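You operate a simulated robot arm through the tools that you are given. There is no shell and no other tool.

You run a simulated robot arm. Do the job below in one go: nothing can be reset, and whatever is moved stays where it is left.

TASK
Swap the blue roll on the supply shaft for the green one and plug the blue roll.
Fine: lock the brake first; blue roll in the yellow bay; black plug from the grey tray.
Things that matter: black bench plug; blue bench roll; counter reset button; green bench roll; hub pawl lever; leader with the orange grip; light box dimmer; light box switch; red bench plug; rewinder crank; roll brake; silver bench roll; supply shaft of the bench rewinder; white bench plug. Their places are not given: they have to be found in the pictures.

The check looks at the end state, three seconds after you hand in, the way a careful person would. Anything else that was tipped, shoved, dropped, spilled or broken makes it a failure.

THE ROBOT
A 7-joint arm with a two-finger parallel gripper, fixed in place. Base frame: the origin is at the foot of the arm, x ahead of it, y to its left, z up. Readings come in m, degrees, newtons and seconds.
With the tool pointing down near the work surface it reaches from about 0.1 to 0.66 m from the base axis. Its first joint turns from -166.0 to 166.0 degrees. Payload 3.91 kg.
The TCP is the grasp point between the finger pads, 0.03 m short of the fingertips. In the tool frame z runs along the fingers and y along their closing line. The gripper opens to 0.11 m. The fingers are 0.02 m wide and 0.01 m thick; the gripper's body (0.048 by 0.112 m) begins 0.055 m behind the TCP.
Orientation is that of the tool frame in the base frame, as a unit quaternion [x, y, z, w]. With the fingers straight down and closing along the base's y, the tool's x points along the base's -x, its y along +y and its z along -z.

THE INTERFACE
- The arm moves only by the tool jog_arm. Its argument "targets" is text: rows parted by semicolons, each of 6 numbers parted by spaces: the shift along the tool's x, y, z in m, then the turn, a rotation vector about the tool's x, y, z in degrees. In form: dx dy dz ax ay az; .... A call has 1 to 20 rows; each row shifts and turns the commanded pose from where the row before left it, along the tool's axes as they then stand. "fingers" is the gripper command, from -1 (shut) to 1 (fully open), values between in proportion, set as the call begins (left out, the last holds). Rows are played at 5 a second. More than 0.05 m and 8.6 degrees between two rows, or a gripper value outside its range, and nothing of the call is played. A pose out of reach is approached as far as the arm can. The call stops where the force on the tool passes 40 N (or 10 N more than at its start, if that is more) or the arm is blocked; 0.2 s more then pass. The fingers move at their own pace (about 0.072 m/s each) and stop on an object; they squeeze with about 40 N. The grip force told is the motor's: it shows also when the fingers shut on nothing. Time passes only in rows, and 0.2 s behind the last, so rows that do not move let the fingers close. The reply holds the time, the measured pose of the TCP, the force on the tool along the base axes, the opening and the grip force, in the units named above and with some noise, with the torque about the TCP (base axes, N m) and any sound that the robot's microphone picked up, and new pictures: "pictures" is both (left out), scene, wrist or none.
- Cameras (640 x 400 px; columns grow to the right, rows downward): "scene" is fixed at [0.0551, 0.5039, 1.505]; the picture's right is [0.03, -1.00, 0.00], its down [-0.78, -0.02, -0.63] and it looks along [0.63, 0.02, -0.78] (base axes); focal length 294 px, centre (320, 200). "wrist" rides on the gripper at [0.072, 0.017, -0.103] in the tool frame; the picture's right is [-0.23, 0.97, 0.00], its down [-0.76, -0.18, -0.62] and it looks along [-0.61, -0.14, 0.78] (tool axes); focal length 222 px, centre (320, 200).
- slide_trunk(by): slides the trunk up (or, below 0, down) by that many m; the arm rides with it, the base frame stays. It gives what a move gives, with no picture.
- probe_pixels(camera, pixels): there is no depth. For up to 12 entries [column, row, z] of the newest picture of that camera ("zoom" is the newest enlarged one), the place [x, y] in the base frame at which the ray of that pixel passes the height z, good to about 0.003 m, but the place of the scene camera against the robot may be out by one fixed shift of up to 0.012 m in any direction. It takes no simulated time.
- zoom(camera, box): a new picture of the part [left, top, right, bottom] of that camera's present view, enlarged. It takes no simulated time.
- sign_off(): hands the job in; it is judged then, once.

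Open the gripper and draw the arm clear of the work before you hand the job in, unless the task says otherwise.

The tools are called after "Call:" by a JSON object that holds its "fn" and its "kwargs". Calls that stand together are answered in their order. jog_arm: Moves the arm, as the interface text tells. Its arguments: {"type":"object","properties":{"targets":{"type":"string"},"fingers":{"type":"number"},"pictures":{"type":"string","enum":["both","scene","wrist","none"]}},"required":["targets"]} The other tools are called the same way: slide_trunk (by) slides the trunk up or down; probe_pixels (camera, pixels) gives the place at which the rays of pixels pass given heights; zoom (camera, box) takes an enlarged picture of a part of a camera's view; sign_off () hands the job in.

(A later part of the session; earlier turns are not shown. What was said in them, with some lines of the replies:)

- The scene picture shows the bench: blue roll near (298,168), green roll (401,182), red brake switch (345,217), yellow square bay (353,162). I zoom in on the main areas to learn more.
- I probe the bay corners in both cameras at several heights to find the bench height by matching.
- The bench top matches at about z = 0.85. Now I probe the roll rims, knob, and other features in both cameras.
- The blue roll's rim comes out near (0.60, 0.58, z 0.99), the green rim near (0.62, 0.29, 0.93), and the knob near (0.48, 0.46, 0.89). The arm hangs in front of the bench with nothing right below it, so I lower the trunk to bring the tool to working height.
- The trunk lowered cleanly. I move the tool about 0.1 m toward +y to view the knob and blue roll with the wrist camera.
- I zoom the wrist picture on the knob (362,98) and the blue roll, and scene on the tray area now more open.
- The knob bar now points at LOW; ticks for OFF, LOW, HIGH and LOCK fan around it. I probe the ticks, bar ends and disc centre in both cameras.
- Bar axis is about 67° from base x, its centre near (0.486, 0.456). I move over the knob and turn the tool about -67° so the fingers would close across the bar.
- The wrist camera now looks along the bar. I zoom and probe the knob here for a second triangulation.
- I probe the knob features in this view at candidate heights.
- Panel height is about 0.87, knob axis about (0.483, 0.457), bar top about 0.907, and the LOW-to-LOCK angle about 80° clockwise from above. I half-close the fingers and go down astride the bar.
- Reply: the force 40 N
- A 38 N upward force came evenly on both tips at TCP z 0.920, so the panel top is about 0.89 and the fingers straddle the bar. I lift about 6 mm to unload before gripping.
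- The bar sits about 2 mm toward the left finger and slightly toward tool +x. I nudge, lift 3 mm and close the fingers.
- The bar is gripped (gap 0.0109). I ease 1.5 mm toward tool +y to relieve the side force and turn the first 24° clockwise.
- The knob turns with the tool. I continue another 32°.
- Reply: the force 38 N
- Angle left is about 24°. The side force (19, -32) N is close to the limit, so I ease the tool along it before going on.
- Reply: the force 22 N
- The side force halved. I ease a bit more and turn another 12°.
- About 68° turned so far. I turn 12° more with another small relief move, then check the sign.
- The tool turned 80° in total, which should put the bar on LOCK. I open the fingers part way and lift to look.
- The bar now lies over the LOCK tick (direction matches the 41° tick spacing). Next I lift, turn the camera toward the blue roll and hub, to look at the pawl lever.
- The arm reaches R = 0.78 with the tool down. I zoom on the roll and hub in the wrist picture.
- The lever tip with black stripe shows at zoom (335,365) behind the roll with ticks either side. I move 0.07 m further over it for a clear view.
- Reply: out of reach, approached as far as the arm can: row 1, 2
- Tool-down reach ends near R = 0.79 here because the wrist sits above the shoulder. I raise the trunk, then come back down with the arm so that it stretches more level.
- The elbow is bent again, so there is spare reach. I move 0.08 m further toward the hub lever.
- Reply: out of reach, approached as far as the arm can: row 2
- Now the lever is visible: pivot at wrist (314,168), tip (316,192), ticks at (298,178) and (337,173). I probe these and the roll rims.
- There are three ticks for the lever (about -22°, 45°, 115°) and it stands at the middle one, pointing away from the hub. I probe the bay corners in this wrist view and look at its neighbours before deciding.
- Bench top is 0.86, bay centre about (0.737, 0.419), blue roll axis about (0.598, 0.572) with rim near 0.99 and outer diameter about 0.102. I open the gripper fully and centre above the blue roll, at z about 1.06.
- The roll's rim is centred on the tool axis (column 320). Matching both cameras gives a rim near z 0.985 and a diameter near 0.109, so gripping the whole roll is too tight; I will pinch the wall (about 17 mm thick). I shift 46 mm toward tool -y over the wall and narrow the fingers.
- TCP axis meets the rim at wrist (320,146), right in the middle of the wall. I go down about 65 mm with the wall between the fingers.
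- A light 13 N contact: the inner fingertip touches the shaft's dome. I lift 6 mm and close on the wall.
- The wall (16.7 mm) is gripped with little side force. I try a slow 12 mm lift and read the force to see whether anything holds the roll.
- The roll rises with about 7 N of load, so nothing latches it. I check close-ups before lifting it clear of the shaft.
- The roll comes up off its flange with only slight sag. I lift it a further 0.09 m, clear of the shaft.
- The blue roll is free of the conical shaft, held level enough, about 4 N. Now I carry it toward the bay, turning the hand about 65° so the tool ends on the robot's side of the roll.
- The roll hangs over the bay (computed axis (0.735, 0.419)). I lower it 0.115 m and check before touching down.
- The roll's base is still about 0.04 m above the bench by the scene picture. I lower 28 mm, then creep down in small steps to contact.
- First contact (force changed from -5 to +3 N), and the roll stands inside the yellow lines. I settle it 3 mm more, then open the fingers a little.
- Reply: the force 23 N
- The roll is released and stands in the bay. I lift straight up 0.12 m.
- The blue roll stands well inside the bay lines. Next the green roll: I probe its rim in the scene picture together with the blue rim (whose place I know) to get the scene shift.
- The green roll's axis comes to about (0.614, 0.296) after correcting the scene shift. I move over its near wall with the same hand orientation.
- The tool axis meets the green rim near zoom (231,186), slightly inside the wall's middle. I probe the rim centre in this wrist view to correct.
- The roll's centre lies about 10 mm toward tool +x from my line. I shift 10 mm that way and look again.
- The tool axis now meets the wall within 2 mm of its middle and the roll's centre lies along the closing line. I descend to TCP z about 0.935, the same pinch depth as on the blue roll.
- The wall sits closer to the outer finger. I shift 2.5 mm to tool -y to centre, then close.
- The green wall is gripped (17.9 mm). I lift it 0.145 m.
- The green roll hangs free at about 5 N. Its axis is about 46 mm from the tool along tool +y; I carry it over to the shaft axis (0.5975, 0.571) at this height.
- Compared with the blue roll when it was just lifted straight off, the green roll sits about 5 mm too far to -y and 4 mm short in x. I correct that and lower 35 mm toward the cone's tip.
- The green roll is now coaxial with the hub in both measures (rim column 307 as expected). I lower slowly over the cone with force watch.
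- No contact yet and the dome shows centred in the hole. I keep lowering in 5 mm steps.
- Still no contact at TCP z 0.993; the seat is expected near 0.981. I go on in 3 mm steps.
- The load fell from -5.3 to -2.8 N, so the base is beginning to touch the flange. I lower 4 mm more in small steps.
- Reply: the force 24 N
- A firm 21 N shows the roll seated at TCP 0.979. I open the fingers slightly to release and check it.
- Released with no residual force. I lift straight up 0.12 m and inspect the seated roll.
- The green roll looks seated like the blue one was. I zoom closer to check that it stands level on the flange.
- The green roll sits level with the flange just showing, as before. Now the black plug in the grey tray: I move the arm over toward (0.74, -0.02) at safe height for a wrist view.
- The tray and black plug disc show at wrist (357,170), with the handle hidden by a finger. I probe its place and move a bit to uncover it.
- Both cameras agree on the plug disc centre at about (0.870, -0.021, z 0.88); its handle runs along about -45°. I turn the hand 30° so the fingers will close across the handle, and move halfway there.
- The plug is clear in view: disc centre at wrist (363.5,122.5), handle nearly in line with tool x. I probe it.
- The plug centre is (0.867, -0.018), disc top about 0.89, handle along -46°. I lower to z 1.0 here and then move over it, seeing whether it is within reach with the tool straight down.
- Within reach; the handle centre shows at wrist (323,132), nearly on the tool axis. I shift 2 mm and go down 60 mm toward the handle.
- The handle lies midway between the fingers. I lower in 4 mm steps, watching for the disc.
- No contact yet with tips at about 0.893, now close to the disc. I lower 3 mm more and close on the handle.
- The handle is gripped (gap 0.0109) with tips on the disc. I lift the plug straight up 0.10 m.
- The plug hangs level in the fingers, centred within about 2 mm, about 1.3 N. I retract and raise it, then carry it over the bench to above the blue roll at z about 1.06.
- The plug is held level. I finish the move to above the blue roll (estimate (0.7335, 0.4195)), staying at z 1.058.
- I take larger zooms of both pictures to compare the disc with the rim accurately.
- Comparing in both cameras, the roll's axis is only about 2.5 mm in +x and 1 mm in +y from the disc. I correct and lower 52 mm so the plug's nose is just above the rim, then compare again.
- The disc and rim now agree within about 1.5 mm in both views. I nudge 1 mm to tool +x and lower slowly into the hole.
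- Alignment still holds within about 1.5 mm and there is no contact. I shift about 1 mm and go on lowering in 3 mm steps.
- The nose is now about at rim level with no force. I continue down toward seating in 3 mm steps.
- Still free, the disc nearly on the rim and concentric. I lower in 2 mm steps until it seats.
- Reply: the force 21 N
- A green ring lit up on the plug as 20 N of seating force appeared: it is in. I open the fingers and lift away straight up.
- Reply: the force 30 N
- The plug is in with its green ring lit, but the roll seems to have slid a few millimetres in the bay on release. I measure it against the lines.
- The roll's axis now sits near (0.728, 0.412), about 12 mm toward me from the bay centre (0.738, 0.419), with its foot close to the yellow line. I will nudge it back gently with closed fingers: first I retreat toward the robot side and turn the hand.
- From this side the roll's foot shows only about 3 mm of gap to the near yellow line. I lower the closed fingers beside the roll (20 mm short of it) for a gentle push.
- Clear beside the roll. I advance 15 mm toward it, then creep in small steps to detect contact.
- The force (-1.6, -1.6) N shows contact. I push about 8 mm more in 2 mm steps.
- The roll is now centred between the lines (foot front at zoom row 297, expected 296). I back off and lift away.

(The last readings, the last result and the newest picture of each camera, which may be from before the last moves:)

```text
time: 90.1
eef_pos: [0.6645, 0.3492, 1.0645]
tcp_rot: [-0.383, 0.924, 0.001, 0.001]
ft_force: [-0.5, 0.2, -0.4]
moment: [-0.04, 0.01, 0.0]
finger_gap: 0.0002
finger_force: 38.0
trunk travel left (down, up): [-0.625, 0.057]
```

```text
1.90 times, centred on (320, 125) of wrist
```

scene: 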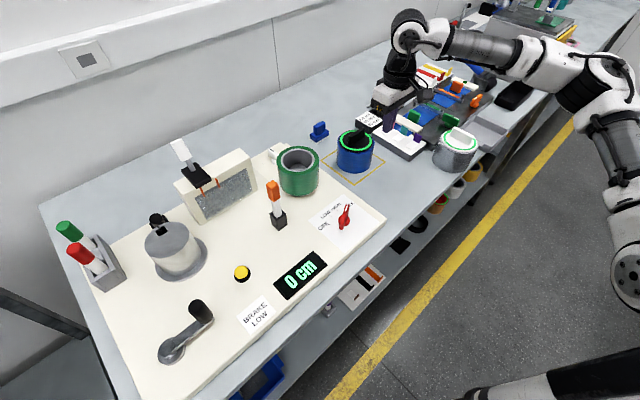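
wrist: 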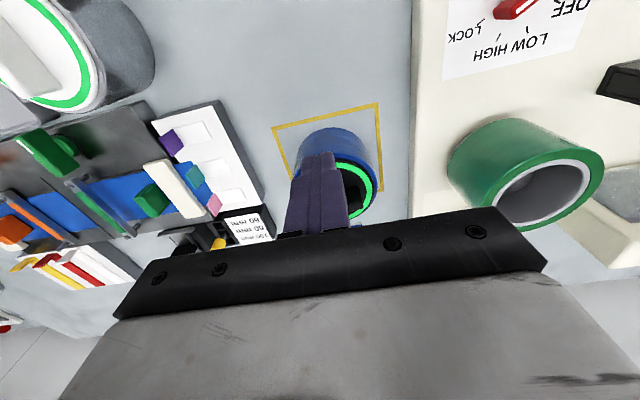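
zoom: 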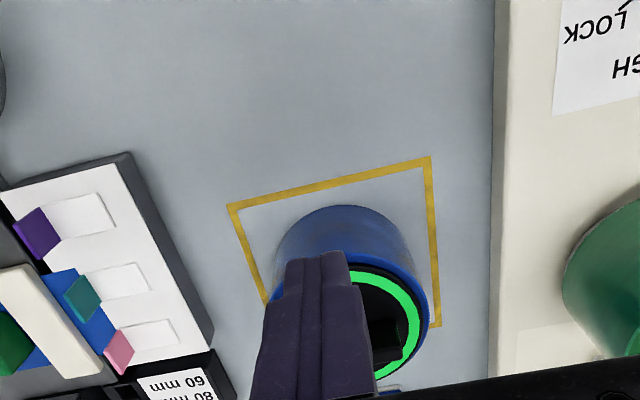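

The blue roll with its plug sits inside the lines. I take the same scene crop as at the start to compare the green roll's seat with the blue one's original seat, and check the knob.

Call:
{"fn": "zoom", "kwargs": {"camera": "scene", "box": [240, 120, 400, 220]}}

Call:
{"fn": "zoom", "kwargs": {"camera": "scene", "box": [220, 180, 400, 340]}}

Call:
{"fn": "zoom", "kwargs": {"camera": "wrist", "box": [420, 80, 640, 260]}}

```text
4.00 times, centred on (320, 170) of scene
```

zoom: 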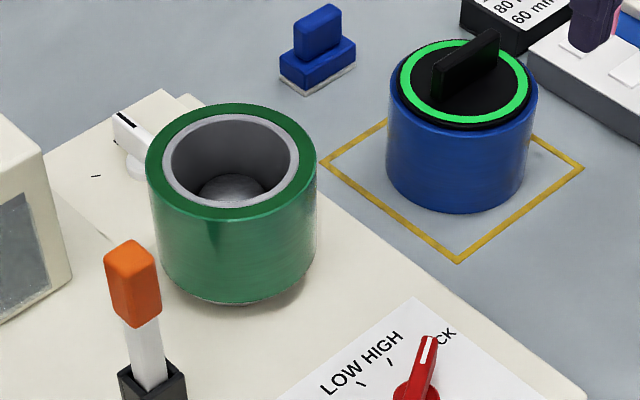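

```text
2.50 times, centred on (310, 260) of scene
```

zoom: 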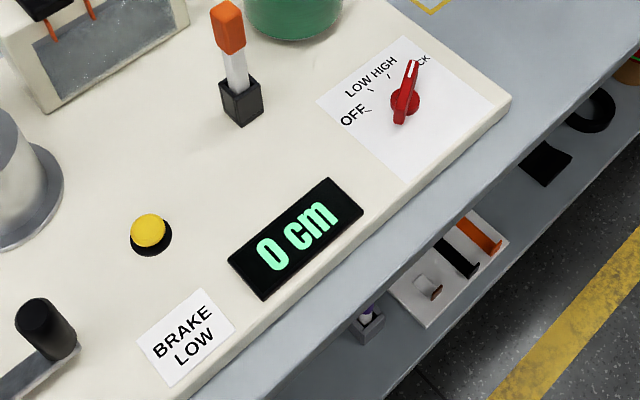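

```text
2.22 times, centred on (530, 170) of wrist
```

zoom: 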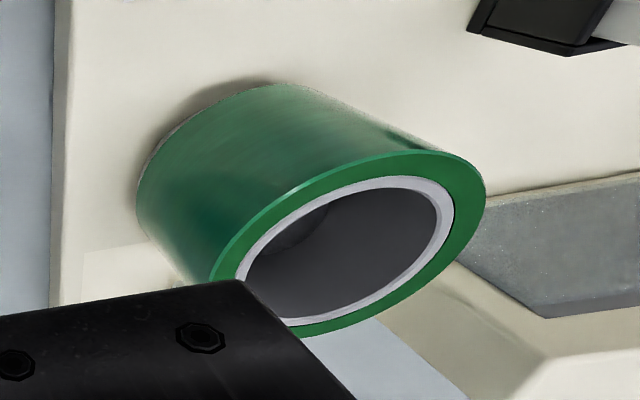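

The counter still reads 0 cm and the knob points to LOCK. The green roll appears 2–3 mm off the blue roll's former place, so I view it from above at the same pose used before, to check that it is fully and squarely seated.

Call:
{"fn": "jog_arm", "kwargs": {"targets": "-0.01838 0.03405 0 0 0 0; -0.01838 0.03405 0 0 0 0; -0.01838 0.03405 0 0 0 0; -0.01838 0.03405 0 0 0 0; -0.01838 0.03405 0 0 0 0; -0.01838 0.03405 0 0 0 0; 0 0 0.003 0 0 -5.2; 0 0 0 0 0 0; 0 0 0 0 0 0", "fingers": 1}}

Call:
{"fn": "zoom", "kwargs": {"camera": "wrist", "box": [200, 90, 440, 240]}}

Call:
{"fn": "zoom", "kwargs": {"camera": "wrist", "box": [240, 50, 400, 200]}}

```text
time: 92.1
eef_pos: [0.6006, 0.5709, 1.0621]
tcp_rot: [-0.425, 0.905, 0.0, 0.0]
ft_force: [-0.2, 0.5, -1.4]
moment: [0.07, -0.02, 0.0]
finger_gap: 0.1102
finger_force: 0.1
trunk travel left (down, up): [-0.625, 0.057]
```

scene: 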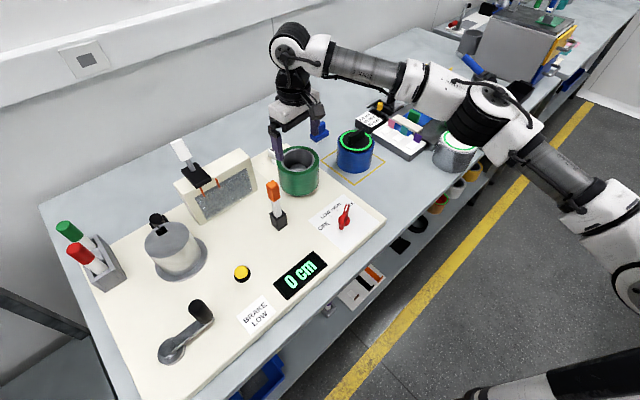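
wrist: 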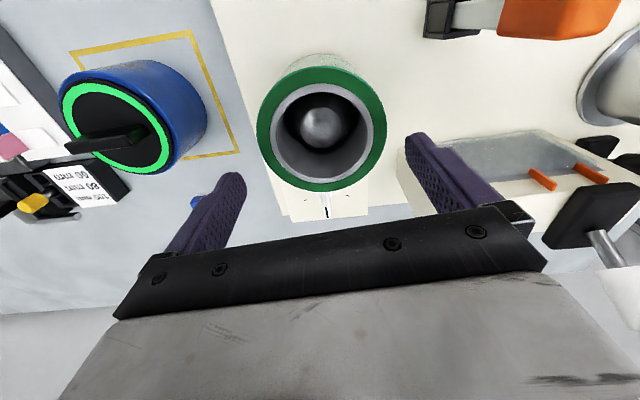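

```text
2.67 times, centred on (320, 165) of wrist
```

zoom: 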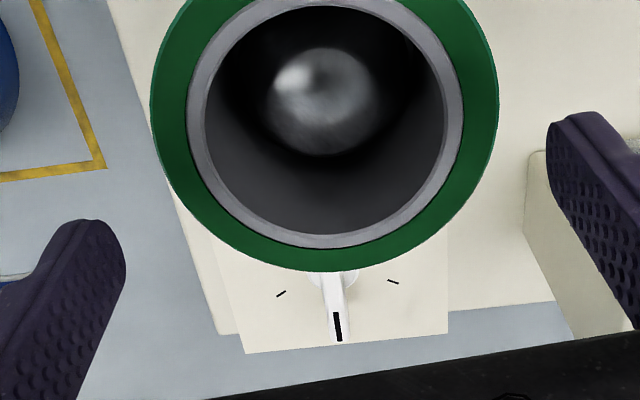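

```text
2.67 times, centred on (320, 125) of wrist
```

zoom: 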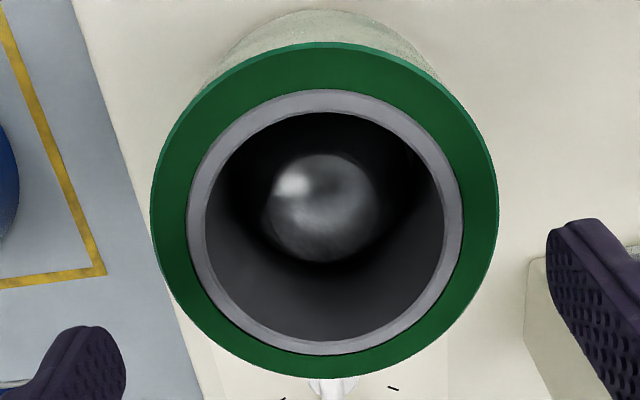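

The rim is about 3 mm nearer to the robot than the blue's was, with the dome in the same place. I look closely at the roll's foot and flange for any tilt.

Call:
{"fn": "zoom", "kwargs": {"camera": "scene", "box": [272, 178, 328, 206]}}

Call:
{"fn": "zoom", "kwargs": {"camera": "scene", "box": [272, 142, 328, 178]}}

```text
11.43 times, centred on (300, 192) of scene
```

zoom: 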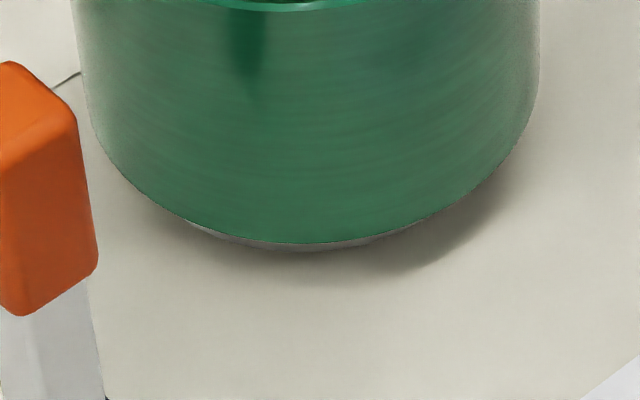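

```text
11.11 times, centred on (300, 160) of scene
```

zoom: 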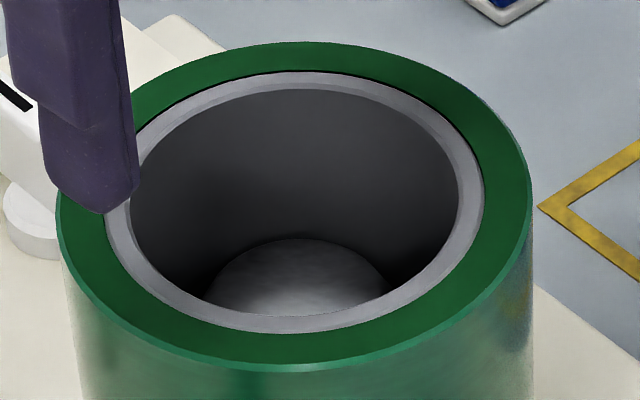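

By the numbers the green roll is level (rim ellipse ratio 0.692 matches a level rim) and seated at least as low as the blue one was; the few millimetres are play on the cone. I now bring the camera straight above the knob to verify the LOCK setting without parallax.

Call:
{"fn": "jog_arm", "kwargs": {"targets": "0.03 0 0 0 0 0; 0.03 0 0 0 0 0; 0.031 0 0 0 0 0; 0 0 0 0 0 0; 0 0 0 0 0 0"}}

Call:
{"fn": "zoom", "kwargs": {"camera": "wrist", "box": [240, 0, 400, 100]}}

Call:
{"fn": "zoom", "kwargs": {"camera": "wrist", "box": [240, 70, 400, 200]}}

```text
time: 93.3
eef_pos: [0.5409, 0.5003, 1.063]
tcp_rot: [-0.424, 0.905, 0.0, 0.0]
ft_force: [1.1, -1.4, 0.6]
moment: [0.03, -0.01, -0.02]
finger_gap: 0.1098
finger_force: 0.0
trunk travel left (down, up): [-0.625, 0.057]
```

scene: 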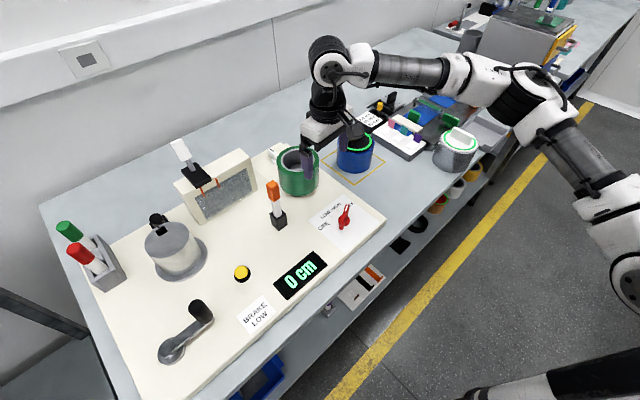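
wrist: 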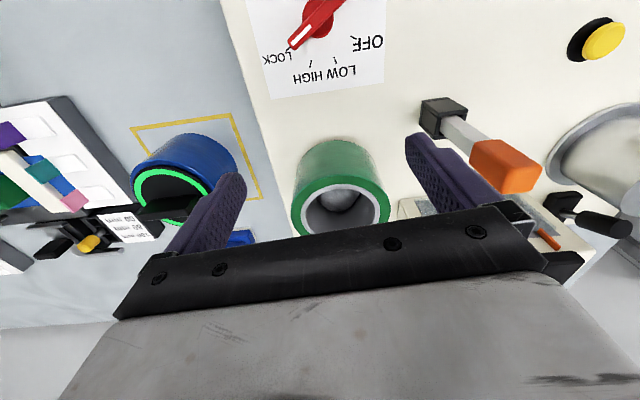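

```text
4.00 times, centred on (320, 50) of wrist
```

zoom: 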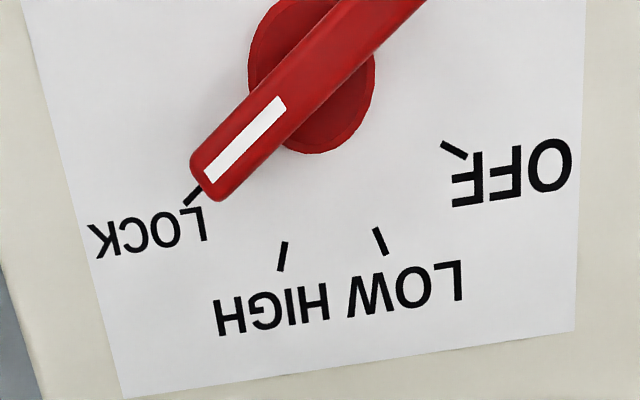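

```text
3.08 times, centred on (320, 135) of wrist
```

zoom: 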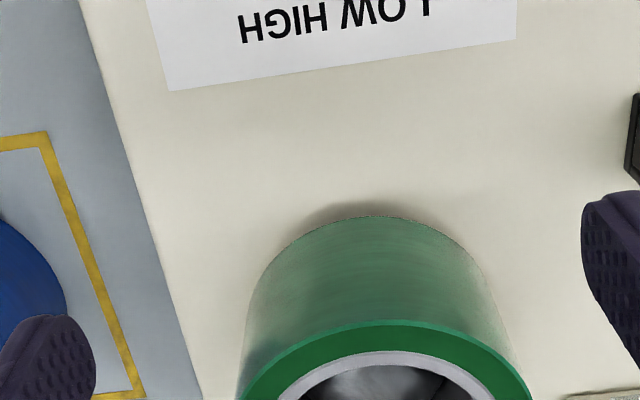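

The bar points exactly at the LOCK tick, the counter still reads 0 cm, the green roll is on the shaft and the plugged blue roll is in the bay. I raise the open gripper and draw the arm back clear of the bench.

Call:
{"fn": "jog_arm", "kwargs": {"targets": "0 0 -0.04 0 0 0; 0 0 -0.04 0 0 0; 0 0 -0.03 0 0 0; 0.0356 -0.0131 0 0 0 0; 0.0356 -0.0131 0 0 0 0; 0.0356 -0.0131 0 0 0 0; 0.0356 -0.0131 0 0 0 0; 0.0356 -0.0131 0 0 0 0; 0.0356 -0.0131 0 0 0 0; 0.0356 -0.0131 0 0 0 0; 0 0 0 0 0 0; 0 0 0 0 0 0"}}

Call:
{"fn": "zoom", "kwargs": {"camera": "scene", "box": [240, 110, 420, 230]}}

Call:
{"fn": "zoom", "kwargs": {"camera": "scene", "box": [40, 120, 340, 370]}}

Call:
{"fn": "zoom", "kwargs": {"camera": "scene", "box": [340, 60, 540, 185]}}

```text
time: 95.9
eef_pos: [0.4518, 0.249, 1.1751]
tcp_rot: [-0.424, 0.905, 0.0, -0.001]
ft_force: [-0.7, 0.2, 0.3]
moment: [-0.01, 0.01, 0.01]
finger_gap: 0.11
finger_force: 0.0
trunk travel left (down, up): [-0.625, 0.057]
```

scene: 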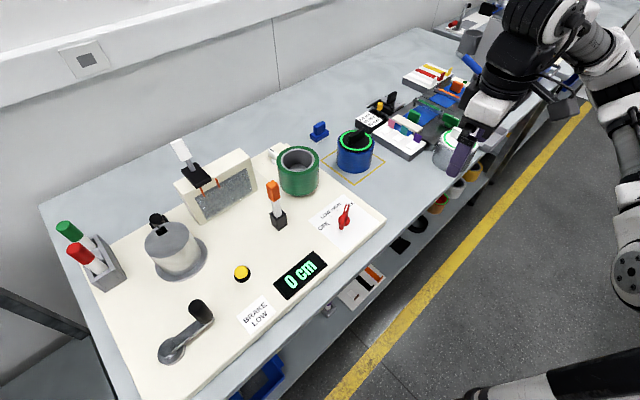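
wrist: 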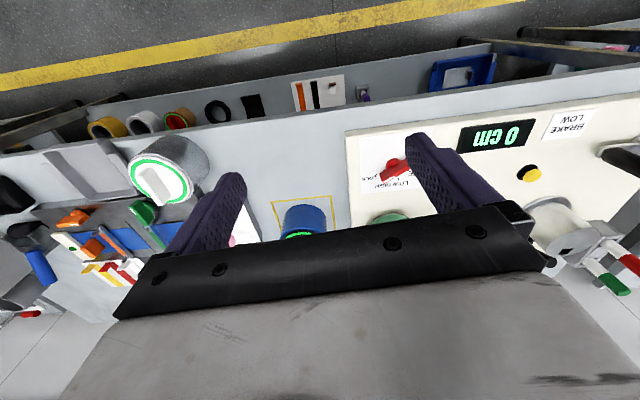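

```text
3.33 times, centred on (330, 170) of scene
```

zoom: 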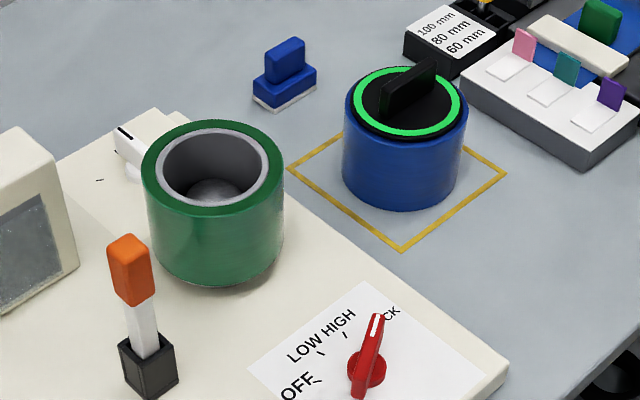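

```text
1.60 times, centred on (190, 245) of scene
```

zoom: 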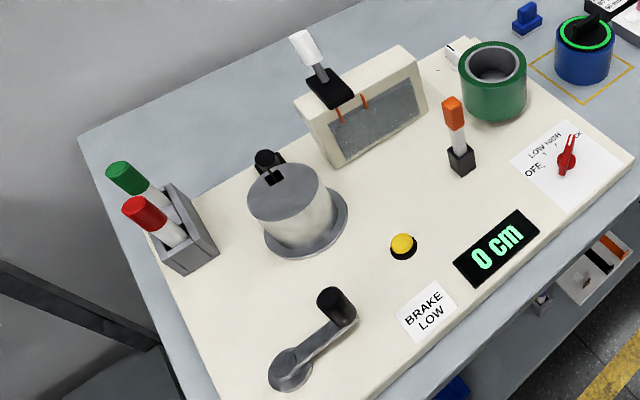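

```text
3.20 times, centred on (440, 122) of scene
```

zoom: 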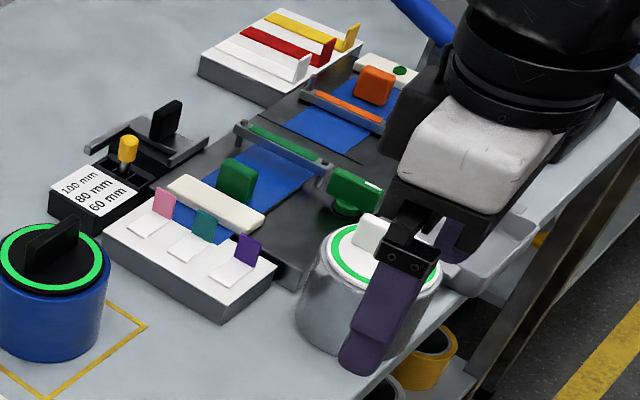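

Final check: the brake points to LOCK, the green roll is on the shaft, and the blue roll stands inside the yellow lines with the black plug in and its ring lit. The counter reads 0 cm, everything else is where it was, and the arm is clear with the gripper open, so I hand in.

Call:
{"fn": "sign_off", "kwargs": {}}

```text
The job is handed in.
```

The swap is finished and handed in; I haven't seen the verdict on the end-state check.

- **Brake:** I turned it from LOW to LOCK before touching either roll. A view from straight above shows the bar on the LOCK mark.
- **Blue roll:** It is off the shaft and inside the yellow bay lines. It slid about 1 cm toward the near line when I released the plug, so I nudged it back to the middle with closed fingers.
- **Black plug:** It came from the grey tray and is seated in the blue roll. The green ring on the plug lit as it went in.
- **Green roll:** It is on the supply shaft, level and seated as low as the blue roll was. It sits about 3 mm nearer the robot than the blue one did, which I took to be play on the cone.

The blue roll lifted off without moving the hub pawl lever, so I left the lever where it was. I did not touch anything else on the bench; the counter still reads 0 cm. The gripper is open and the arm is clear of the work.
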